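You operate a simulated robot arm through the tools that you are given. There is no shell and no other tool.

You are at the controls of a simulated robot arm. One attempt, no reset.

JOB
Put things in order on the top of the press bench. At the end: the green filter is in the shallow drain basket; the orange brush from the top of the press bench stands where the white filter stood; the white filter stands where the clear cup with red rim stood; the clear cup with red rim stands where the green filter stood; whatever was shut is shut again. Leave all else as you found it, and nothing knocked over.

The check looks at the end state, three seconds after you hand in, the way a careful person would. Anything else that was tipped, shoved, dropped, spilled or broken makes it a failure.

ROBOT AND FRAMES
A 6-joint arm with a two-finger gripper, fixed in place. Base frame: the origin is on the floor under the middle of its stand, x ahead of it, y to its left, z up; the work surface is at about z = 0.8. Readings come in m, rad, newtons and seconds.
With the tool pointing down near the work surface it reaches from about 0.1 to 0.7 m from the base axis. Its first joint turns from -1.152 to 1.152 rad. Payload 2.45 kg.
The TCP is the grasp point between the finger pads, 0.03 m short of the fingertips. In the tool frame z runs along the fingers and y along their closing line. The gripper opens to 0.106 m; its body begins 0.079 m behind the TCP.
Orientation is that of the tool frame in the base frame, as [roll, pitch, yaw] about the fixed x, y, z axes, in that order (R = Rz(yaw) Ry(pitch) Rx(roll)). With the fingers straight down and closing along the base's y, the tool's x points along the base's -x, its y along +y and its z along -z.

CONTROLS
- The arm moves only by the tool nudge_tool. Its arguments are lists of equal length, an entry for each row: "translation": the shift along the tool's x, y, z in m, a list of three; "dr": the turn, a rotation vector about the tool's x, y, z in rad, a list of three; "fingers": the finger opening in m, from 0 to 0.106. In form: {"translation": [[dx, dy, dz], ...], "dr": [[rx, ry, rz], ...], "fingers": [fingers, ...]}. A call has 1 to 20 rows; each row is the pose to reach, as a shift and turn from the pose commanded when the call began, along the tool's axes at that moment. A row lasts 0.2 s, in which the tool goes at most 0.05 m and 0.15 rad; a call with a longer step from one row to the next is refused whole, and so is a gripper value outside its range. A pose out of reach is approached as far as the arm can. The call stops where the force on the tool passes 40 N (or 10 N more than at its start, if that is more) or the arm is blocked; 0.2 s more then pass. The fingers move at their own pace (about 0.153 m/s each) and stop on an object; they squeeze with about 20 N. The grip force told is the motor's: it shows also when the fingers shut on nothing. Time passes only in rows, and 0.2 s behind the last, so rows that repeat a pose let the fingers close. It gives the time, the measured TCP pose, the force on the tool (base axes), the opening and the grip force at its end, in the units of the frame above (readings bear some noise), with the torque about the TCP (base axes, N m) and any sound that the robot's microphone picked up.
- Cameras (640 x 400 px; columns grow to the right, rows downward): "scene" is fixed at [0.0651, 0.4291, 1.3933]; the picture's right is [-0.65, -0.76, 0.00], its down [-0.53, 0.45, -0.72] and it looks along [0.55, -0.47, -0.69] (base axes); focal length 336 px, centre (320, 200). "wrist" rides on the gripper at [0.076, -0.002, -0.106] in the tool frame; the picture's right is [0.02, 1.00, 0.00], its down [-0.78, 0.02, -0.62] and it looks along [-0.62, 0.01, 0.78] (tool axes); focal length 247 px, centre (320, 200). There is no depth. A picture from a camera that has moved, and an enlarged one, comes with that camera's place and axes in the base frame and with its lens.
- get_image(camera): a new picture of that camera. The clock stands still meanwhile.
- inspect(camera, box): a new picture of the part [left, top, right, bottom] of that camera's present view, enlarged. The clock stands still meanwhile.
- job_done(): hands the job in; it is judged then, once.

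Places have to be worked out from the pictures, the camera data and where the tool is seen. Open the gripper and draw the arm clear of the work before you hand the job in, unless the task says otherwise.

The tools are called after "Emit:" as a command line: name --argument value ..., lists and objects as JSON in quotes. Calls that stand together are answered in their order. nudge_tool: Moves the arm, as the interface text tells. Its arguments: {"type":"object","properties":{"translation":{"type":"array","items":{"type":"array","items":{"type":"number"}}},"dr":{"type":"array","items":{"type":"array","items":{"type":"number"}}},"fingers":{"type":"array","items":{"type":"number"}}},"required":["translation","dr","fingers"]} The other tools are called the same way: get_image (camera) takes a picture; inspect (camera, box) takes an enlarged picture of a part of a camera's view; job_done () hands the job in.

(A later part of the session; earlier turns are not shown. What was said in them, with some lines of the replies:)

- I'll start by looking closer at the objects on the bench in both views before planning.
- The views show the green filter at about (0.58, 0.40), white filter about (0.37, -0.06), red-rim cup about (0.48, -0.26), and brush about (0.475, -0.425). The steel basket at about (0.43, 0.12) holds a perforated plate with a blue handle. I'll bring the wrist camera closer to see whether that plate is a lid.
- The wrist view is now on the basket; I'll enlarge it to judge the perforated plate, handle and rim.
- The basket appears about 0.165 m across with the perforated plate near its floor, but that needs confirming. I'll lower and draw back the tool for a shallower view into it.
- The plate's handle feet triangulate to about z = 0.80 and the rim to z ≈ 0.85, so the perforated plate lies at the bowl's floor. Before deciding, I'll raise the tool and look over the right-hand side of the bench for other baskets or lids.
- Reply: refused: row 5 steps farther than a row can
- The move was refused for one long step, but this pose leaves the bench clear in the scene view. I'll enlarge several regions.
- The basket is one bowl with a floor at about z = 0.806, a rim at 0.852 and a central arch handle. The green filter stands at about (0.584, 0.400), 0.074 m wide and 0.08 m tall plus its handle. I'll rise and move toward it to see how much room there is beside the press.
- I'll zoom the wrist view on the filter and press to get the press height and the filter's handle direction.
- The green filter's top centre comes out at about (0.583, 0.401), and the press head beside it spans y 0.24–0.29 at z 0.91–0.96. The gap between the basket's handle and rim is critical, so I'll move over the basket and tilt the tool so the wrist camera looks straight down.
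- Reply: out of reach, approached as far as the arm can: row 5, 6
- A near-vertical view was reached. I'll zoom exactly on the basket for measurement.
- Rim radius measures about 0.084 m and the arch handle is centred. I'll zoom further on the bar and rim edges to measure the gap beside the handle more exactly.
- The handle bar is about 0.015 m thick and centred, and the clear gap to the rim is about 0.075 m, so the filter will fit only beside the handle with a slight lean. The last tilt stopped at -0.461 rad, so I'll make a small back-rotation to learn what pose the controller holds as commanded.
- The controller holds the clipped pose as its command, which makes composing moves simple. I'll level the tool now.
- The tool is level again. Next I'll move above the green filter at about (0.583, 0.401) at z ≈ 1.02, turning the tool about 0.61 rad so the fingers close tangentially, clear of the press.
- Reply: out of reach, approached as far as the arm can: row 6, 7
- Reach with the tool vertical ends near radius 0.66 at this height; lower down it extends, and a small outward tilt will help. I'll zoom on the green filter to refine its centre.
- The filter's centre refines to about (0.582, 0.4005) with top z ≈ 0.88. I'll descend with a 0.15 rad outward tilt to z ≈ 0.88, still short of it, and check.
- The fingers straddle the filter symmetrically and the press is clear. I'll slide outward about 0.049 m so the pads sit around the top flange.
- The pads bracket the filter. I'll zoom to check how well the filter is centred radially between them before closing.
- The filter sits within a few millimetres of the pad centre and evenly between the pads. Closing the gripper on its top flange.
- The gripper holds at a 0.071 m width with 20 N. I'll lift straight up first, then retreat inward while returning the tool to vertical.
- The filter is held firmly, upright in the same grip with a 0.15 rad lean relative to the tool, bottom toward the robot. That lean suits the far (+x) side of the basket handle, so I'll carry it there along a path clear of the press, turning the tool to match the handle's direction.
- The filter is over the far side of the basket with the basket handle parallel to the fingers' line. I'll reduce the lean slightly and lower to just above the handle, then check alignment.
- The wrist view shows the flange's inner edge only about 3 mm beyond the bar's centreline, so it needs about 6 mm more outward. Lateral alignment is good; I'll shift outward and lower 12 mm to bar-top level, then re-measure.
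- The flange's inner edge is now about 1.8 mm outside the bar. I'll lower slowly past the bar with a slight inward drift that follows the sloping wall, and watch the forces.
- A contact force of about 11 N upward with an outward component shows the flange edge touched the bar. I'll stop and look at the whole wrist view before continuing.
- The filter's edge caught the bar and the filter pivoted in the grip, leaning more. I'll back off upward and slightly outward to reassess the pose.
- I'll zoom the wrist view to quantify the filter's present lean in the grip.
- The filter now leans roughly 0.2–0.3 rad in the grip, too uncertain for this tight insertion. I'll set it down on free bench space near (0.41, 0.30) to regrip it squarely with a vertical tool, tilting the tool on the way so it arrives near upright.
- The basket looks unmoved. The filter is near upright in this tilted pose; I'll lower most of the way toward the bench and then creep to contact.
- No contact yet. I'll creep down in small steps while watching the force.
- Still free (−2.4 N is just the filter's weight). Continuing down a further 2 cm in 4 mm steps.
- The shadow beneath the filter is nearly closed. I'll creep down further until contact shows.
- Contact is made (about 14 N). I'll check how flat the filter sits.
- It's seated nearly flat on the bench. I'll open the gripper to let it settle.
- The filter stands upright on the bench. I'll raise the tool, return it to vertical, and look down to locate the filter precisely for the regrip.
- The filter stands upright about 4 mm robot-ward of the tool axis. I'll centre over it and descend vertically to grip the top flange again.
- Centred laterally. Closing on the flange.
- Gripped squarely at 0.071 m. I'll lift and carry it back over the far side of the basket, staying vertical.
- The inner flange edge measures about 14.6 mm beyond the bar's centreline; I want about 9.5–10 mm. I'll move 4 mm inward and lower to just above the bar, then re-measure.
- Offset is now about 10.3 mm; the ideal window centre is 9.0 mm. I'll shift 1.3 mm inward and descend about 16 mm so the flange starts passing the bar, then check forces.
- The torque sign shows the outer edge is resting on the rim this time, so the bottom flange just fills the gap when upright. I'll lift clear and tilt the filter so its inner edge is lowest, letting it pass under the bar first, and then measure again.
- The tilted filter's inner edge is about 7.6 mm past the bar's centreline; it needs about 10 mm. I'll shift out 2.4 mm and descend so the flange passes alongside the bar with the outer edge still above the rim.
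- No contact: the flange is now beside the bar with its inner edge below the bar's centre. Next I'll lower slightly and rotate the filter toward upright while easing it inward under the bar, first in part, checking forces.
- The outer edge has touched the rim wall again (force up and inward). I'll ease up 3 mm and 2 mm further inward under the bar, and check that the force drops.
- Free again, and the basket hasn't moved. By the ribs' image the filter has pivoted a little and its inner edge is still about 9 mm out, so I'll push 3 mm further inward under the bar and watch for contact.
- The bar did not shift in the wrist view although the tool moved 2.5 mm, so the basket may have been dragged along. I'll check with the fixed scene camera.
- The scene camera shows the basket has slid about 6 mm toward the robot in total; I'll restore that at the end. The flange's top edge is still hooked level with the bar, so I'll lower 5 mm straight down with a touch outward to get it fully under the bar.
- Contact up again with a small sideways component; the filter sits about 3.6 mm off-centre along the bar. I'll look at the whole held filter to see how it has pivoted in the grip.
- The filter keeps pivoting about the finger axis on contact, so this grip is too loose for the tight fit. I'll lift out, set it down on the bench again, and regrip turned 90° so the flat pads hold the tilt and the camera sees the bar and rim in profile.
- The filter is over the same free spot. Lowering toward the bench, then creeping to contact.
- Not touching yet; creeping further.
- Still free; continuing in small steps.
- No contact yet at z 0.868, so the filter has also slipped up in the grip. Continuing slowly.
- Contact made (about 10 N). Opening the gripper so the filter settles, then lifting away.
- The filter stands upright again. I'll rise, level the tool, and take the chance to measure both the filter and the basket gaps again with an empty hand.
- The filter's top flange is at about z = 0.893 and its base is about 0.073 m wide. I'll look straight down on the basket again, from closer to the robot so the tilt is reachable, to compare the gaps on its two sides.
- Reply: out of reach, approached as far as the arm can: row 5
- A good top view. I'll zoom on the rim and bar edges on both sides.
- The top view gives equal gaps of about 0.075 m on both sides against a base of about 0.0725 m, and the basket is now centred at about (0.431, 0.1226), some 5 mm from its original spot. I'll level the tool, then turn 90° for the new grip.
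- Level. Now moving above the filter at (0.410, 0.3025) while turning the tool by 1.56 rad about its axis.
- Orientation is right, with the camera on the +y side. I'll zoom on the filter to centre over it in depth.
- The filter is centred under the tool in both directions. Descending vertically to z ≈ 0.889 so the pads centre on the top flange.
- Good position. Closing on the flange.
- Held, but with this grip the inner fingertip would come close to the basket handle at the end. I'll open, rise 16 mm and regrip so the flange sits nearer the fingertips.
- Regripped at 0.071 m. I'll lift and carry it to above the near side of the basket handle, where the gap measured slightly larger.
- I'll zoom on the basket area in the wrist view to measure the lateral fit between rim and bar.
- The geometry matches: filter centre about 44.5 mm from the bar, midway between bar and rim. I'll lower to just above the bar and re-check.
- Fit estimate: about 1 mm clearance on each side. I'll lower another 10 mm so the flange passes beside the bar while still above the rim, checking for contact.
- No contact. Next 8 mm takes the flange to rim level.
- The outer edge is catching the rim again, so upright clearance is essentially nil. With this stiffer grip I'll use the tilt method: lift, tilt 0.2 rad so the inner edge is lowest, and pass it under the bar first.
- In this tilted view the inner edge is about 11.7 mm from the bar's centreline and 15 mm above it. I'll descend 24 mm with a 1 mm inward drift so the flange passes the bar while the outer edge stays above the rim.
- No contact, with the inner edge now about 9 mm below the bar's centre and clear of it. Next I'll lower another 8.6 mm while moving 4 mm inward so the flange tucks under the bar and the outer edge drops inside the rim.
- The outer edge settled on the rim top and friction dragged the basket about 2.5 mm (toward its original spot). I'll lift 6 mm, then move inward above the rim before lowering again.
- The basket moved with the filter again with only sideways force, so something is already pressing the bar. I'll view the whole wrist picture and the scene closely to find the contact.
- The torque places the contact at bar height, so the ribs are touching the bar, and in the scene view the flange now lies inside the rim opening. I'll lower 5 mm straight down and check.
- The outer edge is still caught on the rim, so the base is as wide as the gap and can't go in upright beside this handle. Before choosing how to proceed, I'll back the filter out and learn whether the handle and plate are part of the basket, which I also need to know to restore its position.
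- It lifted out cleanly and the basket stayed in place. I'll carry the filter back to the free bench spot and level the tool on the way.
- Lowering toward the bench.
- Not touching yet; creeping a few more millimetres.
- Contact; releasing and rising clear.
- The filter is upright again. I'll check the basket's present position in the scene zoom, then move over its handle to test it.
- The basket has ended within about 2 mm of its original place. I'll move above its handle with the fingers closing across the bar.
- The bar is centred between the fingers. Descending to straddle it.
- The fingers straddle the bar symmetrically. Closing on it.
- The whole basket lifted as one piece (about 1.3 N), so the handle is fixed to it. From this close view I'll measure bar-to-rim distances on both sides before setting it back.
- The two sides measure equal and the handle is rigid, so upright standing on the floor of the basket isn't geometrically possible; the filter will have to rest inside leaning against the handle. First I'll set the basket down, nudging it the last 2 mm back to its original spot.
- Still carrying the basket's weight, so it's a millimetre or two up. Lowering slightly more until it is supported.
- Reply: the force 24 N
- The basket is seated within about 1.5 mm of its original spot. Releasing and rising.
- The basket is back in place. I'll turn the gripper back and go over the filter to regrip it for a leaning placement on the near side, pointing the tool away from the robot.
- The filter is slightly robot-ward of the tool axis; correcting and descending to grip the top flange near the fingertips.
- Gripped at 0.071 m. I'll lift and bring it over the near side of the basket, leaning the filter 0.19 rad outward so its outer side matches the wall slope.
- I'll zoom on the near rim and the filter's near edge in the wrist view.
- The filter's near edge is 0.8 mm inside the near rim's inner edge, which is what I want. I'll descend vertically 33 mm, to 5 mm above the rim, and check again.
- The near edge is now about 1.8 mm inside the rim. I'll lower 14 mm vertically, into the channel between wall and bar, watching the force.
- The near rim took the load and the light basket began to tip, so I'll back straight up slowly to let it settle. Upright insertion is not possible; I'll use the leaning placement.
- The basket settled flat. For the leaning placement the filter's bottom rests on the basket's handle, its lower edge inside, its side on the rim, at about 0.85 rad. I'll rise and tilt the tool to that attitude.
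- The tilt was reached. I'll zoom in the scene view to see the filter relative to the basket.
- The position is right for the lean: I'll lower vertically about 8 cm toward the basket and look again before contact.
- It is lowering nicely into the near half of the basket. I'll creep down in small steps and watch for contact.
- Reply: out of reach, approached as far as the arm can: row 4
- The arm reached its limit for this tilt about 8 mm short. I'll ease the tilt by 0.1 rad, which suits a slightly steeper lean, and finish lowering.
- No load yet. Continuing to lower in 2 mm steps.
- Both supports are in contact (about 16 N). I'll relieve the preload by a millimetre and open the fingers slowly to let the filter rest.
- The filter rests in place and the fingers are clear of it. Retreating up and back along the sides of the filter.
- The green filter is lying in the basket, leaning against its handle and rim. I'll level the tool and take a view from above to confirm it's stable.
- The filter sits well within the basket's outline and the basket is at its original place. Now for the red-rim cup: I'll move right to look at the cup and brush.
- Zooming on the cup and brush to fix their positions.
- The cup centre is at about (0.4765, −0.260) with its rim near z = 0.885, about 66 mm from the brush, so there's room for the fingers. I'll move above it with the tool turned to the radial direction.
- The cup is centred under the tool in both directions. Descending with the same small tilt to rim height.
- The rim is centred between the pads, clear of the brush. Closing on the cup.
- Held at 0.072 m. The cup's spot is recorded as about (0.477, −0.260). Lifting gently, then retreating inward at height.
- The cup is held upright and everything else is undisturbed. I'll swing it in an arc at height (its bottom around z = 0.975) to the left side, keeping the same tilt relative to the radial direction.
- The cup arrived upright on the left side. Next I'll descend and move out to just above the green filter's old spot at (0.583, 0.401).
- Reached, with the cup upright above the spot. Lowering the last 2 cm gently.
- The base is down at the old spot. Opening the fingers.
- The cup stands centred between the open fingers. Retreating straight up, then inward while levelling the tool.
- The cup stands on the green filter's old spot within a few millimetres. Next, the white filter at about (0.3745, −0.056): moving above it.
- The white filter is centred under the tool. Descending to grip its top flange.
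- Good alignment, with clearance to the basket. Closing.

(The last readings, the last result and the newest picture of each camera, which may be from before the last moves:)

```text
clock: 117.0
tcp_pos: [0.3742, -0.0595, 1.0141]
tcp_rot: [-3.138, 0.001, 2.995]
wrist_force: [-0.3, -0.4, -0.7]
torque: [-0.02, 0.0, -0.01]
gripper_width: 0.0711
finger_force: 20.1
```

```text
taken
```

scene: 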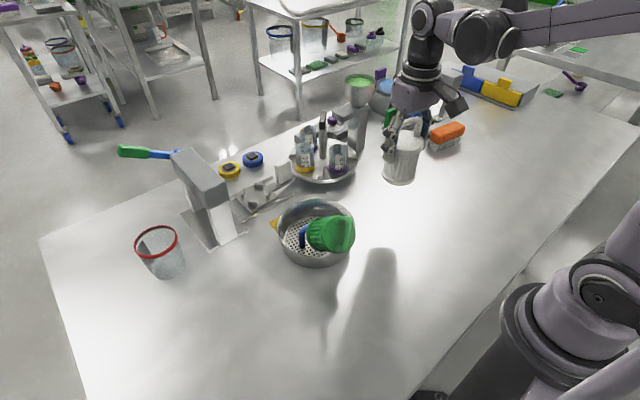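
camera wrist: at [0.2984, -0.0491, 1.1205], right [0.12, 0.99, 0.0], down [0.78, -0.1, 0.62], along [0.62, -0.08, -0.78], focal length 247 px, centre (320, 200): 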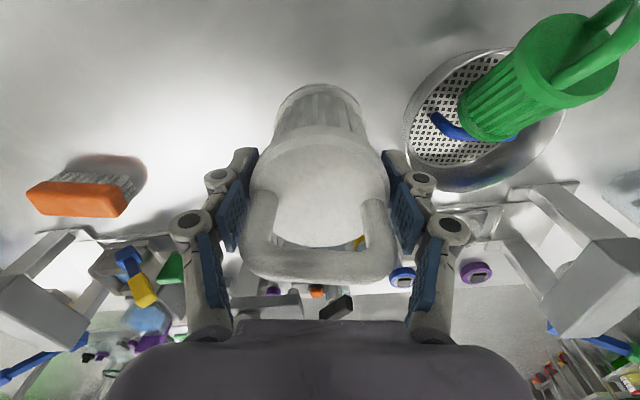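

Held securely and lifted; its spot is recorded as about (0.3735, −0.058). Carrying it to the cup's old place at (0.477, −0.260).

Emit:
nudge_tool --translation '[[-0.0218, -0.0306, 0], [-0.0437, -0.0611, 0], [-0.0655, -0.0917, 0], [-0.0873, -0.1223, 0], [-0.1092, -0.1528, 0], [-0.131, -0.1834, 0], [-0.131, -0.1834, 0]]' --dr '[[0, 0, 0.059], [0, 0, 0.118], [0, 0, 0.177], [0, 0, 0.236], [0, 0, 0.295], [0, 0, 0.353], [0, 0, 0.353]]' --fingers '[0.05, 0.05, 0.05, 0.05, 0.05, 0.05, 0.05]'

Emit:
get_image --camera "wrist"

Emit:
get_image --camera "scene"

```text
clock: 118.6
tcp_pos: [0.4752, -0.2621, 1.0141]
tcp_rot: [-3.138, -0.001, 2.641]
wrist_force: [0.5, 0.1, -1.2]
torque: [-0.04, 0.03, -0.02]
gripper_width: 0.0709
finger_force: 19.9
```

```text
taken
camera wrist: at [0.4077, -0.2262, 1.12], right [0.46, 0.89, 0.0], down [0.7, -0.36, 0.62], along [0.55, -0.29, -0.78], focal length 247 px, centre (320, 200)
```

wrist: 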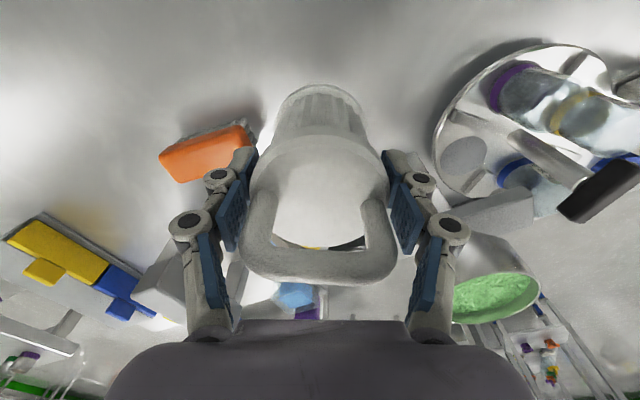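

```text
taken
```

scene: 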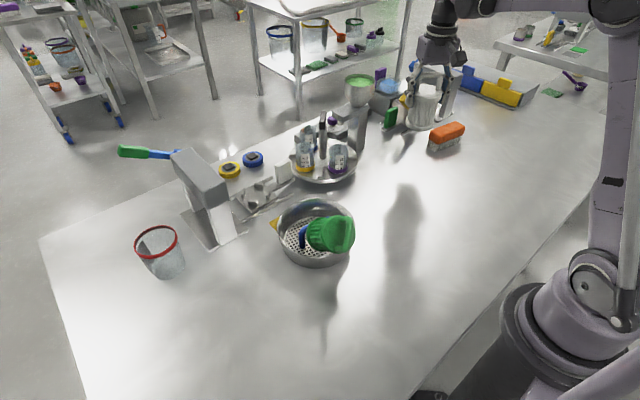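

Above the cup's old spot. Descending, then creeping to contact.

Emit:
nudge_tool --translation '[[0, 0, 0.035], [0, 0, 0.07], [0, 0, 0.1], [0, 0, 0.12], [0, 0, 0.124]]' --dr '[[0, 0, 0], [0, 0, 0], [0, 0, 0], [0, 0, 0], [0, 0, 0]]' --fingers '[0.05, 0.05, 0.05, 0.05, 0.05]'

Emit:
nudge_tool --translation '[[0, 0, 0.002], [0, 0, 0.004], [0, 0, 0.006]]' --dr '[[0, 0, 0], [0, 0, 0], [0, 0, 0]]' --fingers '[0.05, 0.05, 0.05]'

Emit:
inspect --camera "scene" --box '[370, 80, 490, 190]'

```text
clock: 119.8
tcp_pos: [0.4786, -0.2605, 0.8894]
tcp_rot: [-3.137, 0.0, 2.643]
wrist_force: [0.3, 0.0, -2.3]
torque: [-0.05, -0.03, 0.01]
gripper_width: 0.071
finger_force: 20.4
```

```text
clock: 120.6
tcp_pos: [0.4771, -0.2595, 0.8849]
tcp_rot: [-3.139, -0.001, 2.642]
wrist_force: [0.2, -0.6, -0.8]
torque: [-0.03, 0.01, 0.03]
gripper_width: 0.0706
finger_force: 19.8
```

```text
3.64 times, centred on (430, 135) of scene
camera zoom: at [0.0651, 0.4291, 1.3933], right [-0.65, -0.76, 0.0], down [-0.53, 0.45, -0.72], along [0.55, -0.47, -0.69], focal length 1223 px, centre (-80, 436)
```

zoom: 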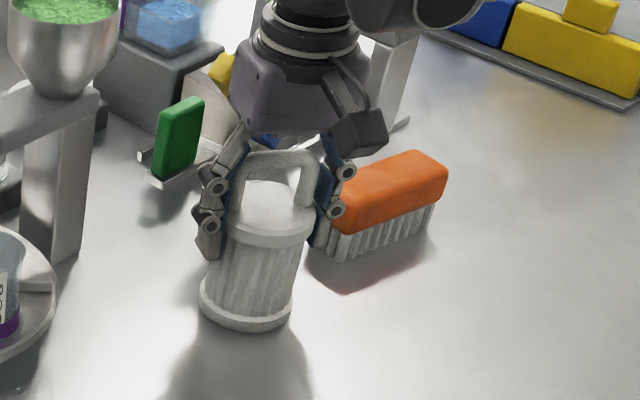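

Almost down; creeping the last few millimetres to contact.

Emit:
nudge_tool --translation '[[0, 0, 0.0015], [0, 0, 0.003], [0, 0, 0.0035]]' --dr '[[0, 0, 0], [0, 0, 0], [0, 0, 0]]' --fingers '[0.05, 0.05, 0.05]'

```text
clock: 121.4
tcp_pos: [0.478, -0.2604, 0.8814]
tcp_rot: [-3.139, 0.003, 2.643]
wrist_force: [1.0, -0.1, 14.6]
torque: [-0.05, -0.06, 0.08]
gripper_width: 0.0713
finger_force: 19.9
```

Down. Opening and rising clear.

Emit:
nudge_tool --translation '[[0, 0, -0.001], [0, 0, -0.001], [0, 0, -0.001]]' --dr '[[0, 0, 0], [0, 0, 0], [0, 0, 0]]' --fingers '[0.085, 0.1, 0.106]'

Emit:
nudge_tool --translation '[[0, 0, -0.03], [0, 0, -0.07], [0, 0, -0.11], [0.02, 0, -0.14]]' --dr '[[0, 0, 0], [0, 0, 0], [0, 0, 0], [0, 0, 0]]' --fingers '[0.106, 0.106, 0.106, 0.106]'

Emit:
get_image --camera "wrist"

Emit:
inspect --camera "scene" --box '[370, 80, 490, 190]'

```text
clock: 122.2
tcp_pos: [0.477, -0.2592, 0.8825]
tcp_rot: [-3.138, 0.0, 2.643]
wrist_force: [-0.3, 0.0, -0.7]
torque: [0.0, 0.01, 0.01]
gripper_width: 0.1062
finger_force: 0.0
```

```text
clock: 123.2
tcp_pos: [0.4589, -0.2494, 1.025]
tcp_rot: [-3.138, 0.001, 2.643]
wrist_force: [-0.2, -0.5, 0.3]
torque: [-0.03, -0.01, -0.02]
gripper_width: 0.1059
finger_force: 0.2
```

```text
taken
camera wrist: at [0.3904, -0.2134, 1.1309], right [0.46, 0.89, 0.0], down [0.7, -0.36, 0.62], along [0.55, -0.29, -0.78], focal length 247 px, centre (320, 200)
```

wrist: 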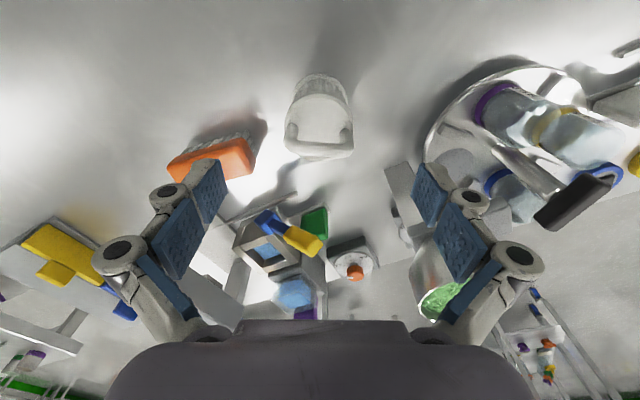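

```text
3.64 times, centred on (430, 135) of scene
camera zoom: at [0.0651, 0.4291, 1.3933], right [-0.65, -0.76, 0.0], down [-0.53, 0.45, -0.72], along [0.55, -0.47, -0.69], focal length 1223 px, centre (-80, 436)
```

zoom: 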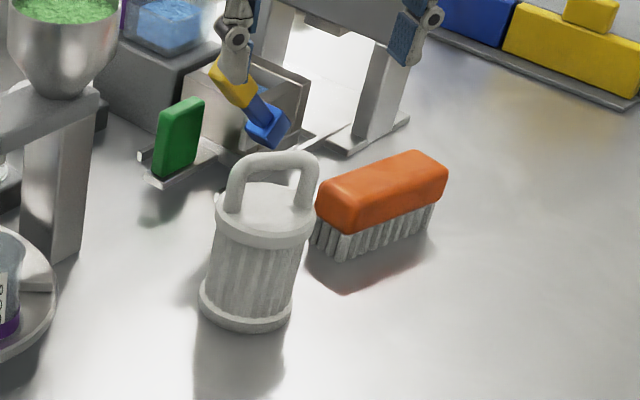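

The white filter stands on the cup's old spot. Next, the brush: I'll move over to view it.

Emit:
nudge_tool --translation '[[0.0085, -0.0361, 0], [0.017, -0.0722, 0], [0.0254, -0.1083, 0], [0.0339, -0.1444, 0]]' --dr '[[0, 0, 0.055], [0, 0, 0.11], [0, 0, 0.165], [0, 0, 0.22]]' --fingers '[0.106, 0.106, 0.106, 0.106]'

Emit:
get_image --camera "wrist"

Emit:
inspect --camera "wrist" --box '[210, 60, 410, 230]'

```text
clock: 124.2
tcp_pos: [0.3612, -0.3599, 1.0233]
tcp_rot: [-3.141, 0.002, 2.423]
wrist_force: [0.8, -0.2, -0.5]
torque: [0.0, -0.02, -0.01]
gripper_width: 0.1059
finger_force: 0.0
```

```text
taken
camera wrist: at [0.3027, -0.3101, 1.1296], right [0.64, 0.77, 0.0], down [0.6, -0.5, 0.62], along [0.48, -0.4, -0.78], focal length 247 px, centre (320, 200)
```

wrist: 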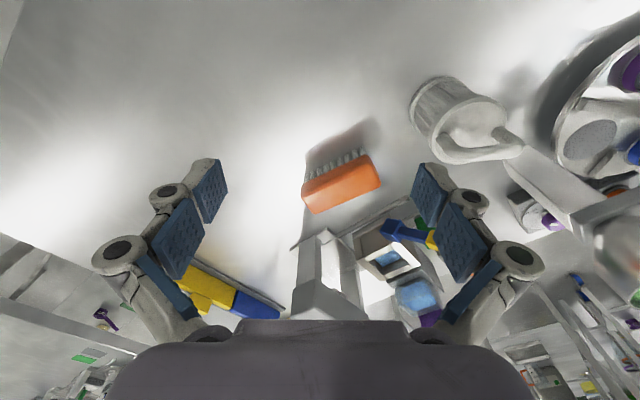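

```text
2.35 times, centred on (310, 145) of wrist
camera zoom: at [0.3027, -0.3101, 1.1296], right [0.64, 0.77, 0.0], down [0.6, -0.5, 0.62], along [0.48, -0.4, -0.78], focal length 581 px, centre (344, 329)
```

zoom: 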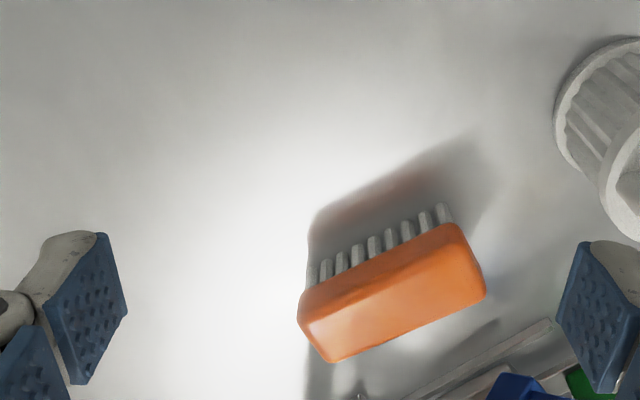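

The brush measures about 0.10 × 0.044 m, centred near (0.4725, −0.413), its long side about 12° off the y axis. I'll turn the tool so the fingers close across its width with the camera away from the white filter.

Emit:
nudge_tool --translation '[[0, 0, 0], [0, 0, 0], [0, 0, 0], [0, 0, 0], [-0.01, 0.003, 0], [-0.02, 0.006, 0], [-0.035, 0.01, 0], [-0.05, 0.014, 0], [-0.065, 0.018, 0], [-0.08, 0.022, 0], [-0.095, 0.027, 0.005], [-0.11, 0.031, 0.01], [-0.1187, 0.0333, 0.02], [-0.1187, 0.0333, 0.03]]' --dr '[[0, 0, -0.149], [0, 0, -0.298], [0, 0, -0.447], [0, 0, -0.596], [0, 0, -0.745], [0, 0, -0.894], [0, 0, -1.043], [0, 0, -1.192], [0, 0, -1.341], [0, 0, -1.49], [0, 0, -1.639], [0, 0, -1.788], [0, 0, -1.937], [0, 0, -2.085]]' --fingers '[0.106, 0.106, 0.106, 0.106, 0.106, 0.106, 0.106, 0.106, 0.106, 0.106, 0.106, 0.1, 0.09, 0.08]'

Emit:
get_image --camera "wrist"

Emit:
get_image --camera "scene"

```text
clock: 127.2
tcp_pos: [0.4728, -0.4131, 0.9941]
tcp_rot: [-3.141, -0.002, -1.772]
wrist_force: [0.8, 0.2, -0.4]
torque: [0.01, -0.01, 0.02]
gripper_width: 0.0803
finger_force: 0.1
```

```text
taken
camera wrist: at [0.4586, -0.4879, 1.0989], right [-0.98, 0.18, 0.0], down [0.14, 0.77, 0.62], along [0.11, 0.61, -0.79], focal length 247 px, centre (320, 200)
```

wrist: 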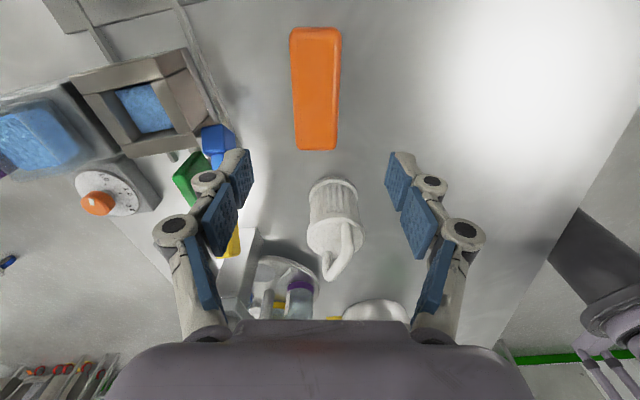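

```text
taken
```

scene: 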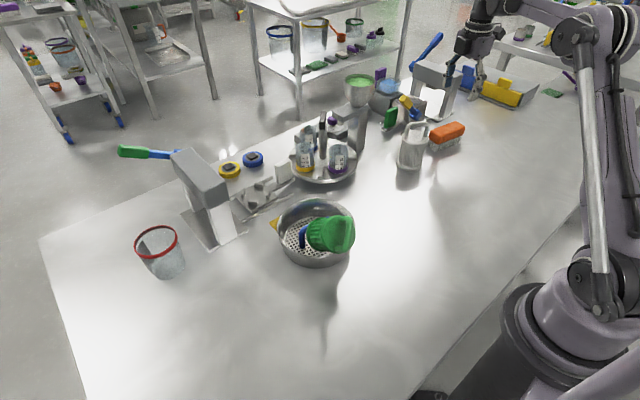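

Orientation is right and the brush lies along the view. I'll zoom to refine its centre and angle.

Emit:
inspect --camera "wrist" --box '[250, 10, 390, 170]'

```text
2.50 times, centred on (320, 90) of wrist
camera zoom: at [0.4586, -0.4879, 1.0989], right [-0.98, 0.18, 0.0], down [0.14, 0.77, 0.62], along [0.11, 0.61, -0.79], focal length 617 px, centre (320, 475)
```

zoom: 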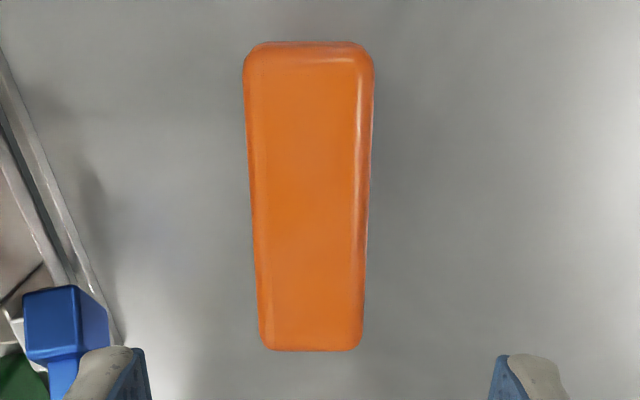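

The brush is aligned with the tool to within a millimetre; it's offset 7 mm along and 3.4 mm across. I'll correct that and descend to grip the block by its sides.

Emit:
nudge_tool --translation '[[0.0035, -0.0017, 0.02], [0.007, -0.0034, 0.055], [0.007, -0.0034, 0.09], [0.007, -0.0034, 0.12], [0.007, -0.0034, 0.14], [0.007, -0.0034, 0.15]]' --dr '[[0, 0, 0], [0, 0, 0], [0, 0, 0], [0, 0, 0], [0, 0, 0], [0, 0, 0]]' --fingers '[0.08, 0.08, 0.08, 0.08, 0.08, 0.08]'

Emit:
get_image --camera "wrist"

Emit:
inspect --camera "scene" --box '[390, 70, 510, 180]'

```text
clock: 128.6
tcp_pos: [0.472, -0.4203, 0.8419]
tcp_rot: [3.141, -0.005, -1.776]
wrist_force: [0.3, -1.5, 0.4]
torque: [0.02, 0.02, 0.02]
gripper_width: 0.0801
finger_force: 0.1
```

```text
taken
camera wrist: at [0.4579, -0.4962, 0.9481], right [-0.98, 0.18, 0.0], down [0.14, 0.77, 0.62], along [0.11, 0.61, -0.79], focal length 247 px, centre (320, 200)
```

wrist: 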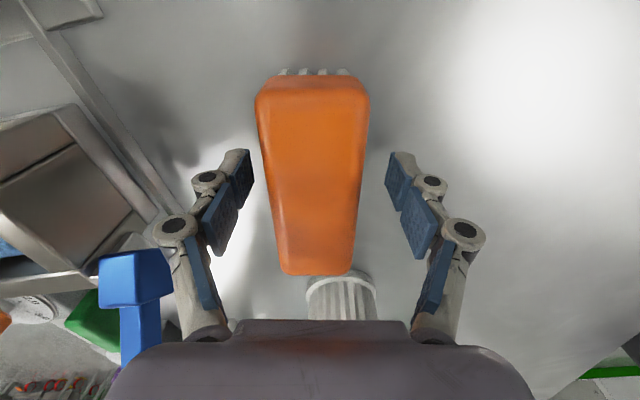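

```text
3.64 times, centred on (450, 125) of scene
camera zoom: at [0.0651, 0.4291, 1.3933], right [-0.65, -0.76, 0.0], down [-0.53, 0.45, -0.72], along [0.55, -0.47, -0.69], focal length 1223 px, centre (-153, 473)
```

zoom: 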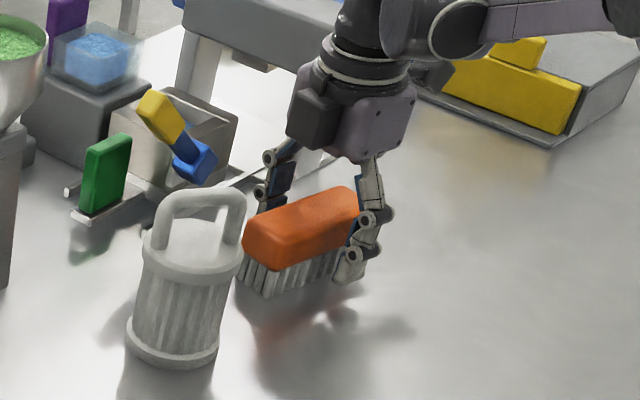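

Fingers straddle the block evenly. Closing, then lifting.

Emit:
nudge_tool --translation '[[0, 0, 0], [0, 0, 0], [0, 0, 0], [0, 0, 0]]' --dr '[[0, 0, 0], [0, 0, 0], [0, 0, 0], [0, 0, 0]]' --fingers '[0.06, 0.045, 0.03, 0.025]'

Emit:
nudge_tool --translation '[[0, 0, -0.012], [0, 0, -0.045], [0, 0, -0.085], [0, 0, -0.125], [0, 0, -0.155]]' --dr '[[0, 0, 0], [0, 0, 0], [0, 0, 0], [0, 0, 0], [0, 0, 0]]' --fingers '[0.025, 0.025, 0.025, 0.025, 0.025]'

Emit:
get_image --camera "wrist"

Emit:
get_image --camera "scene"

```text
clock: 129.6
tcp_pos: [0.4718, -0.4207, 0.8425]
tcp_rot: [-3.141, -0.003, -1.775]
wrist_force: [0.1, 1.0, 0.5]
torque: [0.04, -0.01, 0.02]
gripper_width: 0.0437
finger_force: 19.5
```

```text
clock: 130.8
tcp_pos: [0.4708, -0.421, 0.9986]
tcp_rot: [-3.14, -0.004, -1.776]
wrist_force: [1.0, 0.2, -1.3]
torque: [-0.01, -0.04, -0.02]
gripper_width: 0.0435
finger_force: 19.8
```

```text
taken
camera wrist: at [0.4574, -0.4964, 1.1058], right [-0.98, 0.18, 0.0], down [0.14, 0.77, 0.62], along [0.11, 0.61, -0.79], focal length 247 px, centre (320, 200)
```

wrist: 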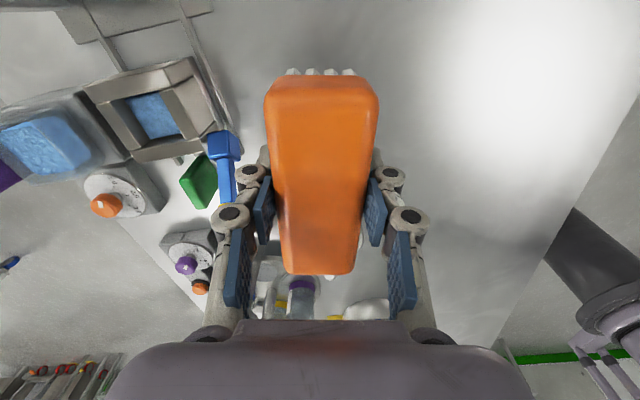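

```text
taken
```

scene: 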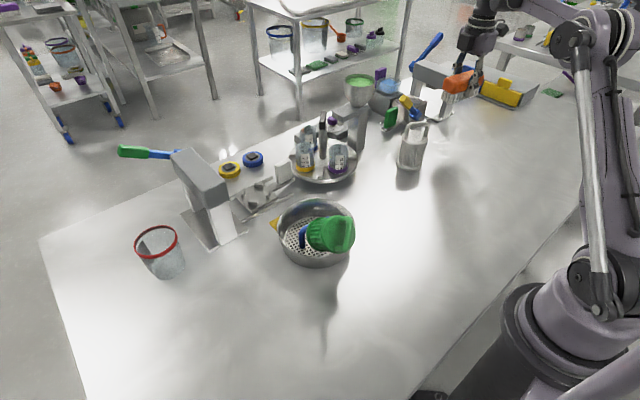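

The brush is held by its sides and the rest is undisturbed. Carrying it along a path inside of the white filter to the white filter's old spot at (0.3735, −0.058).

Emit:
nudge_tool --translation '[[-0.006, 0.039, -0.015], [-0.012, 0.078, -0.03], [-0.0176, 0.1168, -0.03], [-0.0574, 0.1234, -0.03], [-0.0971, 0.1299, -0.03], [-0.1369, 0.1365, -0.03], [-0.1766, 0.143, -0.03], [-0.2164, 0.1496, -0.03], [-0.2561, 0.1561, -0.03], [-0.2959, 0.1627, -0.03], [-0.3356, 0.1692, -0.02]]' --dr '[[0, 0, 0], [0, 0, 0], [0, 0, 0], [0, 0, 0], [0, 0, 0], [0, 0, 0], [0, 0, 0], [0, 0, 0], [0, 0, 0], [0, 0, 0], [0, 0, 0]]' --fingers '[0.025, 0.025, 0.025, 0.025, 0.025, 0.025, 0.025, 0.025, 0.025, 0.025, 0.025]'

Emit:
get_image --camera "wrist"

Emit:
get_image --camera "scene"

```text
clock: 133.2
tcp_pos: [0.3752, -0.057, 1.0168]
tcp_rot: [3.141, -0.004, -1.775]
wrist_force: [0.3, -0.5, -0.7]
torque: [-0.04, -0.03, -0.03]
gripper_width: 0.0432
finger_force: 20.2
```

```text
taken
camera wrist: at [0.3623, -0.1316, 1.1242], right [-0.98, 0.18, 0.0], down [0.14, 0.77, 0.62], along [0.11, 0.61, -0.79], focal length 247 px, centre (320, 200)
```

wrist: 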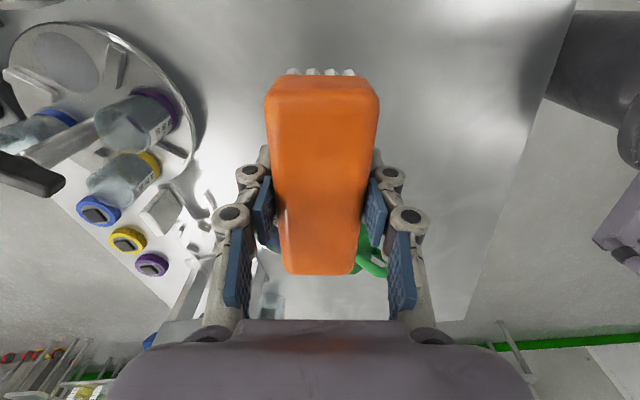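

```text
taken
```

scene: 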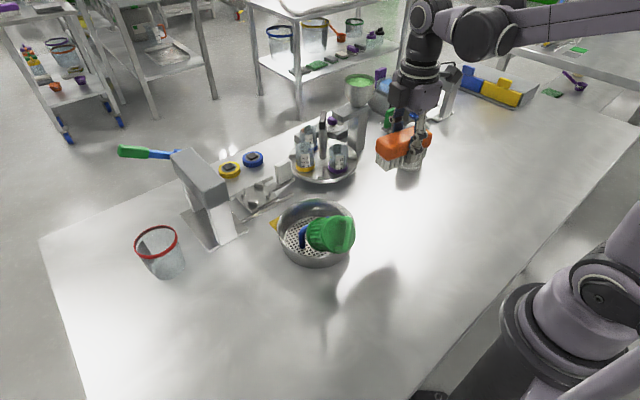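

Above the white filter's old spot. Lowering, then creeping to contact.

Emit:
nudge_tool --translation '[[0, 0, 0.04], [0, 0, 0.08], [0, 0, 0.12], [0, 0, 0.15], [0, 0, 0.168]]' --dr '[[0, 0, 0], [0, 0, 0], [0, 0, 0], [0, 0, 0], [0, 0, 0]]' --fingers '[0.025, 0.025, 0.025, 0.025, 0.025]'

Emit:
nudge_tool --translation '[[0, 0, 0.002], [0, 0, 0.004], [0, 0, 0.006]]' --dr '[[0, 0, 0], [0, 0, 0], [0, 0, 0]]' --fingers '[0.025, 0.025, 0.025]'

Emit:
inspect --camera "scene" --box '[340, 130, 450, 240]'

```text
clock: 134.4
tcp_pos: [0.3744, -0.059, 0.8497]
tcp_rot: [-3.14, -0.002, -1.776]
wrist_force: [0.5, 0.5, -1.2]
torque: [0.03, -0.01, -0.02]
gripper_width: 0.0436
finger_force: 20.3
```

```text
clock: 135.2
tcp_pos: [0.3747, -0.059, 0.8426]
tcp_rot: [-3.141, -0.002, -1.774]
wrist_force: [0.7, 0.5, -0.6]
torque: [-0.01, 0.0, -0.01]
gripper_width: 0.0435
finger_force: 20.2
```

```text
3.64 times, centred on (395, 185) of scene
camera zoom: at [0.0651, 0.4291, 1.3933], right [-0.65, -0.76, 0.0], down [-0.53, 0.45, -0.72], along [0.55, -0.47, -0.69], focal length 1223 px, centre (47, 254)
```

zoom: 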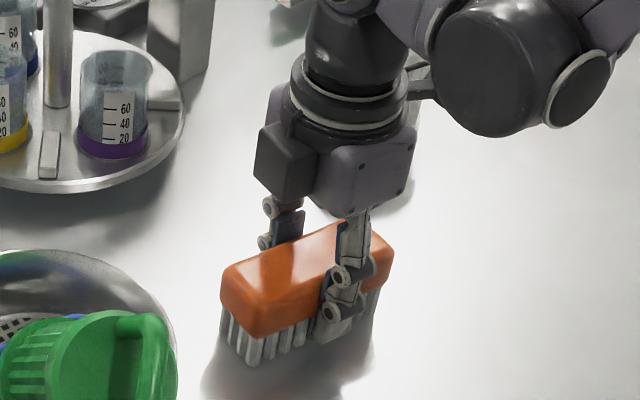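

Nearly touching; creeping the last couple of millimetres.

Emit:
nudge_tool --translation '[[0, 0, 0.001], [0, 0, 0.002], [0, 0, 0.003]]' --dr '[[0, 0, 0], [0, 0, 0], [0, 0, 0]]' --fingers '[0.025, 0.025, 0.025]'

```text
clock: 136.0
tcp_pos: [0.3758, -0.058, 0.8417]
tcp_rot: [3.141, -0.002, -1.777]
wrist_force: [1.6, -1.3, 17.2]
torque: [-0.01, -0.06, 0.01]
gripper_width: 0.0436
finger_force: 19.9
```

The brush is down on its bristles (about 18 N). Releasing and rising clear.

Emit:
nudge_tool --translation '[[0, 0, -0.001], [0, 0, -0.001], [0, 0, -0.001]]' --dr '[[0, 0, 0], [0, 0, 0], [0, 0, 0]]' --fingers '[0.06, 0.08, 0.08]'

Emit:
nudge_tool --translation '[[0, 0, -0.03], [0, 0, -0.07], [0, 0, -0.11], [0, 0, -0.15], [0, 0, -0.18]]' --dr '[[0, 0, 0], [0, 0, 0], [0, 0, 0], [0, 0, 0], [0, 0, 0]]' --fingers '[0.08, 0.08, 0.09, 0.1, 0.106]'

Emit:
get_image --camera "wrist"

Emit:
get_image --camera "scene"

```text
clock: 136.8
tcp_pos: [0.3765, -0.0589, 0.8411]
tcp_rot: [-3.141, -0.005, -1.775]
wrist_force: [-0.2, 0.0, 0.4]
torque: [-0.02, 0.02, 0.01]
gripper_width: 0.08
finger_force: 0.2
```

```text
clock: 138.0
tcp_pos: [0.3761, -0.0575, 1.0213]
tcp_rot: [-3.141, -0.004, -1.774]
wrist_force: [0.4, 0.1, 0.0]
torque: [-0.02, -0.01, 0.03]
gripper_width: 0.1059
finger_force: 0.1
```

```text
taken
camera wrist: at [0.3617, -0.1319, 1.1278], right [-0.98, 0.18, 0.0], down [0.14, 0.77, 0.62], along [0.11, 0.61, -0.79], focal length 247 px, centre (320, 200)
```

wrist: 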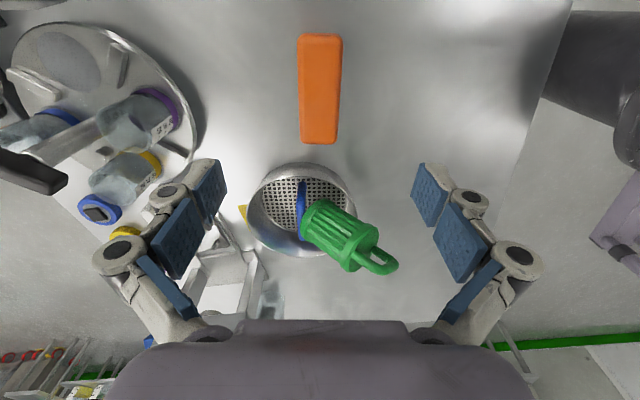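

```text
taken
```

scene: 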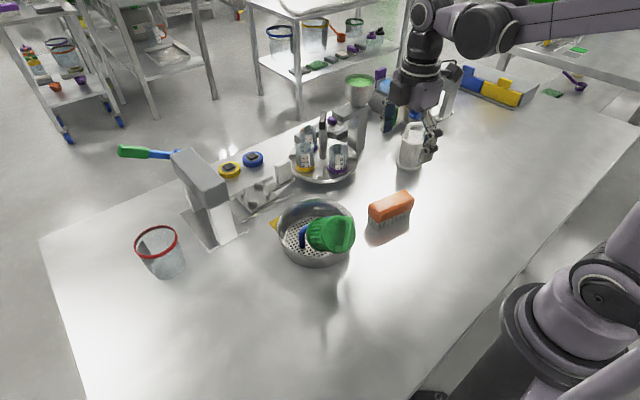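

The brush stands where the white filter stood. I'll inspect the green filter's resting pose in the basket more closely from this new angle.

Emit:
inspect --camera "wrist" --box '[230, 140, 420, 290]'

Emit:
inspect --camera "scene" --box '[265, 180, 375, 280]'

Emit:
inspect --camera "scene" --box '[360, 170, 430, 240]'

```text
2.67 times, centred on (325, 215) of wrist
camera zoom: at [0.3617, -0.1319, 1.1278], right [-0.98, 0.18, 0.0], down [0.14, 0.77, 0.62], along [0.11, 0.61, -0.79], focal length 659 px, centre (307, 160)
```

zoom: 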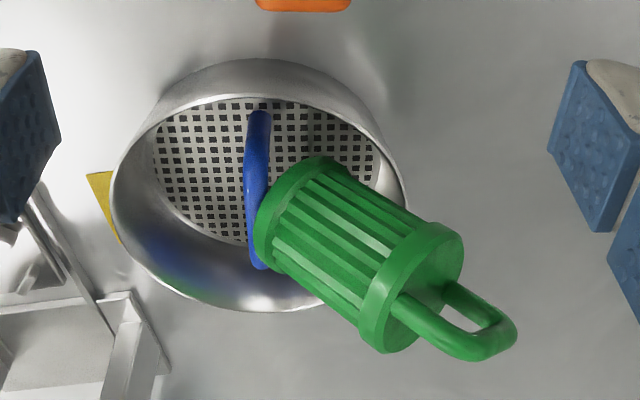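

```text
4.00 times, centred on (320, 230) of scene
camera zoom: at [0.0651, 0.4291, 1.3933], right [-0.65, -0.76, 0.0], down [-0.53, 0.45, -0.72], along [0.55, -0.47, -0.69], focal length 1345 px, centre (320, 80)
```

zoom: 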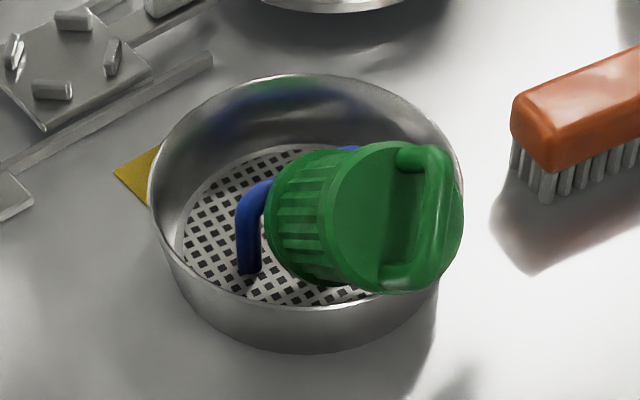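

```text
5.71 times, centred on (395, 205) of scene
camera zoom: at [0.0651, 0.4291, 1.3933], right [-0.65, -0.76, 0.0], down [-0.53, 0.45, -0.72], along [0.55, -0.47, -0.69], focal length 1921 px, centre (-109, 171)
```

zoom: 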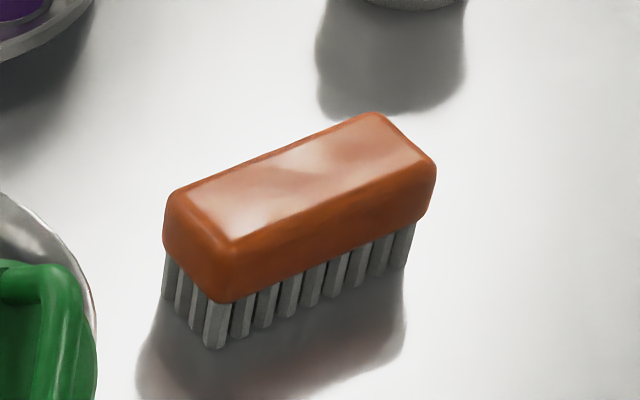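

The green filter rests like a bottle in a bucket: its base is inside against the handle and its side on the rim, and it has been stable for 45 s. I'll verify the basket's position and the other placements in the scene view.

Emit:
inspect --camera "scene" --box '[265, 190, 365, 275]'

Emit:
inspect --camera "scene" --box '[380, 110, 480, 190]'

Emit:
inspect --camera "scene" --box '[90, 130, 290, 300]'

```text
4.71 times, centred on (315, 232) of scene
camera zoom: at [0.0651, 0.4291, 1.3933], right [-0.65, -0.76, 0.0], down [-0.53, 0.45, -0.72], along [0.55, -0.47, -0.69], focal length 1582 px, centre (344, 47)
```

zoom: 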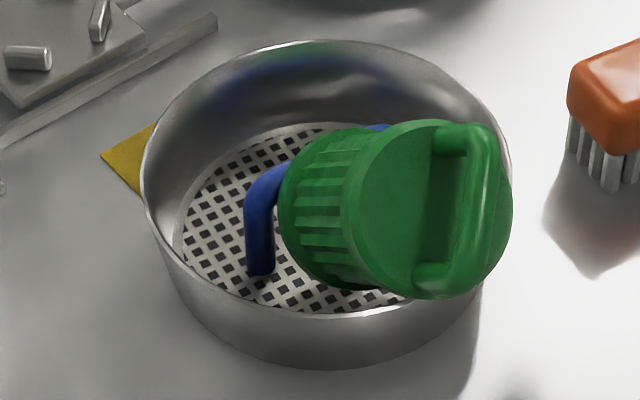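

```text
5.00 times, centred on (430, 150) of scene
camera zoom: at [0.0651, 0.4291, 1.3933], right [-0.65, -0.76, 0.0], down [-0.53, 0.45, -0.72], along [0.55, -0.47, -0.69], focal length 1681 px, centre (-230, 450)
```

zoom: 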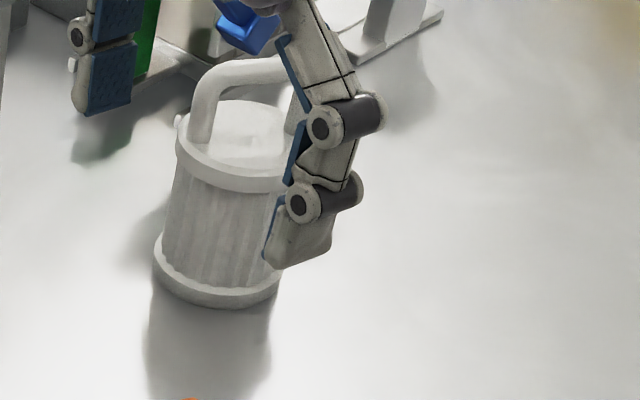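

```text
2.35 times, centred on (190, 215) of scene
camera zoom: at [0.0651, 0.4291, 1.3933], right [-0.65, -0.76, 0.0], down [-0.53, 0.45, -0.72], along [0.55, -0.47, -0.69], focal length 791 px, centre (626, 165)
```

zoom: 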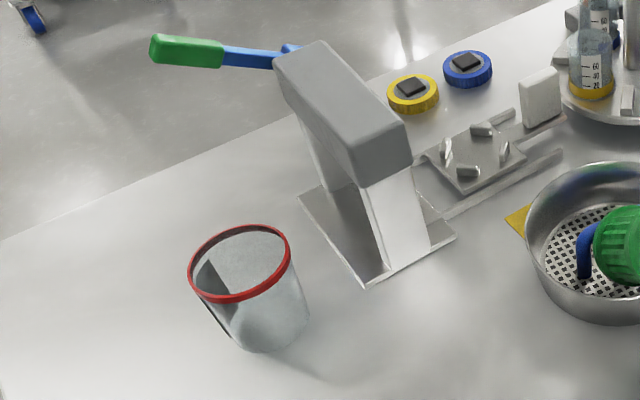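

All four placements match: the basket is at its original spot, the white filter where the cup stood, the cup where the green filter stood, and the brush where the white filter stood. I'll draw the arm up and back, clear of the work, with the gripper open.

Emit:
nudge_tool --translation '[[0, 0, -0.04], [0.004, 0.02, -0.075], [0.009, 0.045, -0.1], [0.0141, 0.0686, -0.11]]' --dr '[[0, 0, 0], [0, 0, 0], [0, 0, 0], [0, 0, 0]]' --fingers '[0.106, 0.106, 0.106, 0.106]'

Emit:
get_image --camera "scene"

Emit:
get_image --camera "wrist"

```text
clock: 139.0
tcp_pos: [0.3051, -0.0568, 1.1317]
tcp_rot: [3.141, -0.005, -1.774]
wrist_force: [-1.0, 0.1, 0.7]
torque: [0.01, -0.02, -0.03]
gripper_width: 0.1059
finger_force: 0.2
```

```text
taken
```

scene: 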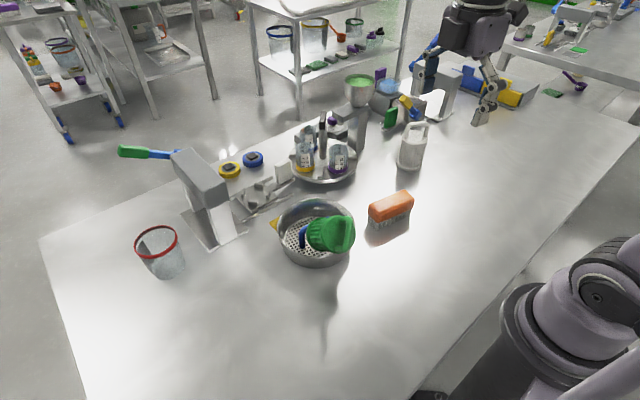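

```text
taken
camera wrist: at [0.2917, -0.1316, 1.2382], right [-0.98, 0.18, 0.0], down [0.14, 0.77, 0.62], along [0.11, 0.61, -0.79], focal length 247 px, centre (320, 200)
```

wrist: 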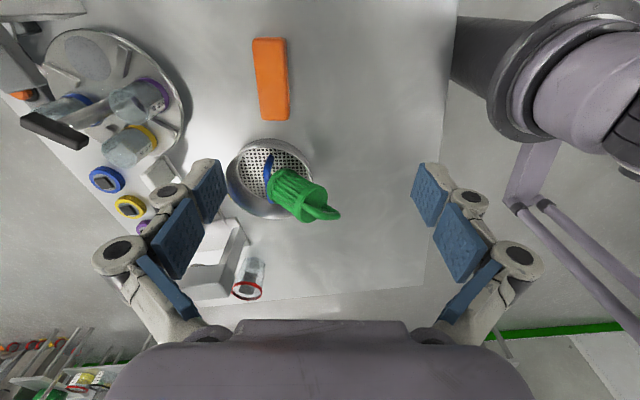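

The arm is clear, the gripper is open, all pieces are at rest in their required places, and nothing else on the bench has moved. Handing the job in.

Emit:
job_done

```text
The job is handed in.
```

The job is handed in with all four pieces placed, but the green filter leans in the basket rather than standing upright.

- **Green filter:** It is in the shallow drain basket, leaning at roughly 50°. Its base rests against the basket's handle and its side rests on the near rim, with the top leaning out over that rim. It stayed put for about 45 seconds before hand-in. The gap between the fixed handle and the rim is about as wide as the filter's base. I tried several times to set it in upright, and it would not go.
- **Clear cup with red rim:** It stands where the green filter stood, within about 5 mm.
- **White filter:** It stands where the cup stood.
- **Orange brush:** It stands on its bristles where the white filter stood.

**Basket:** It slid a few millimetres and tipped briefly during the upright attempts. I lifted it by its handle and set it back within about 2 mm of where it was.

I opened nothing that had been shut. In the last views nothing else on the bench looked moved or knocked over. The gripper is open and the arm is clear of the work.
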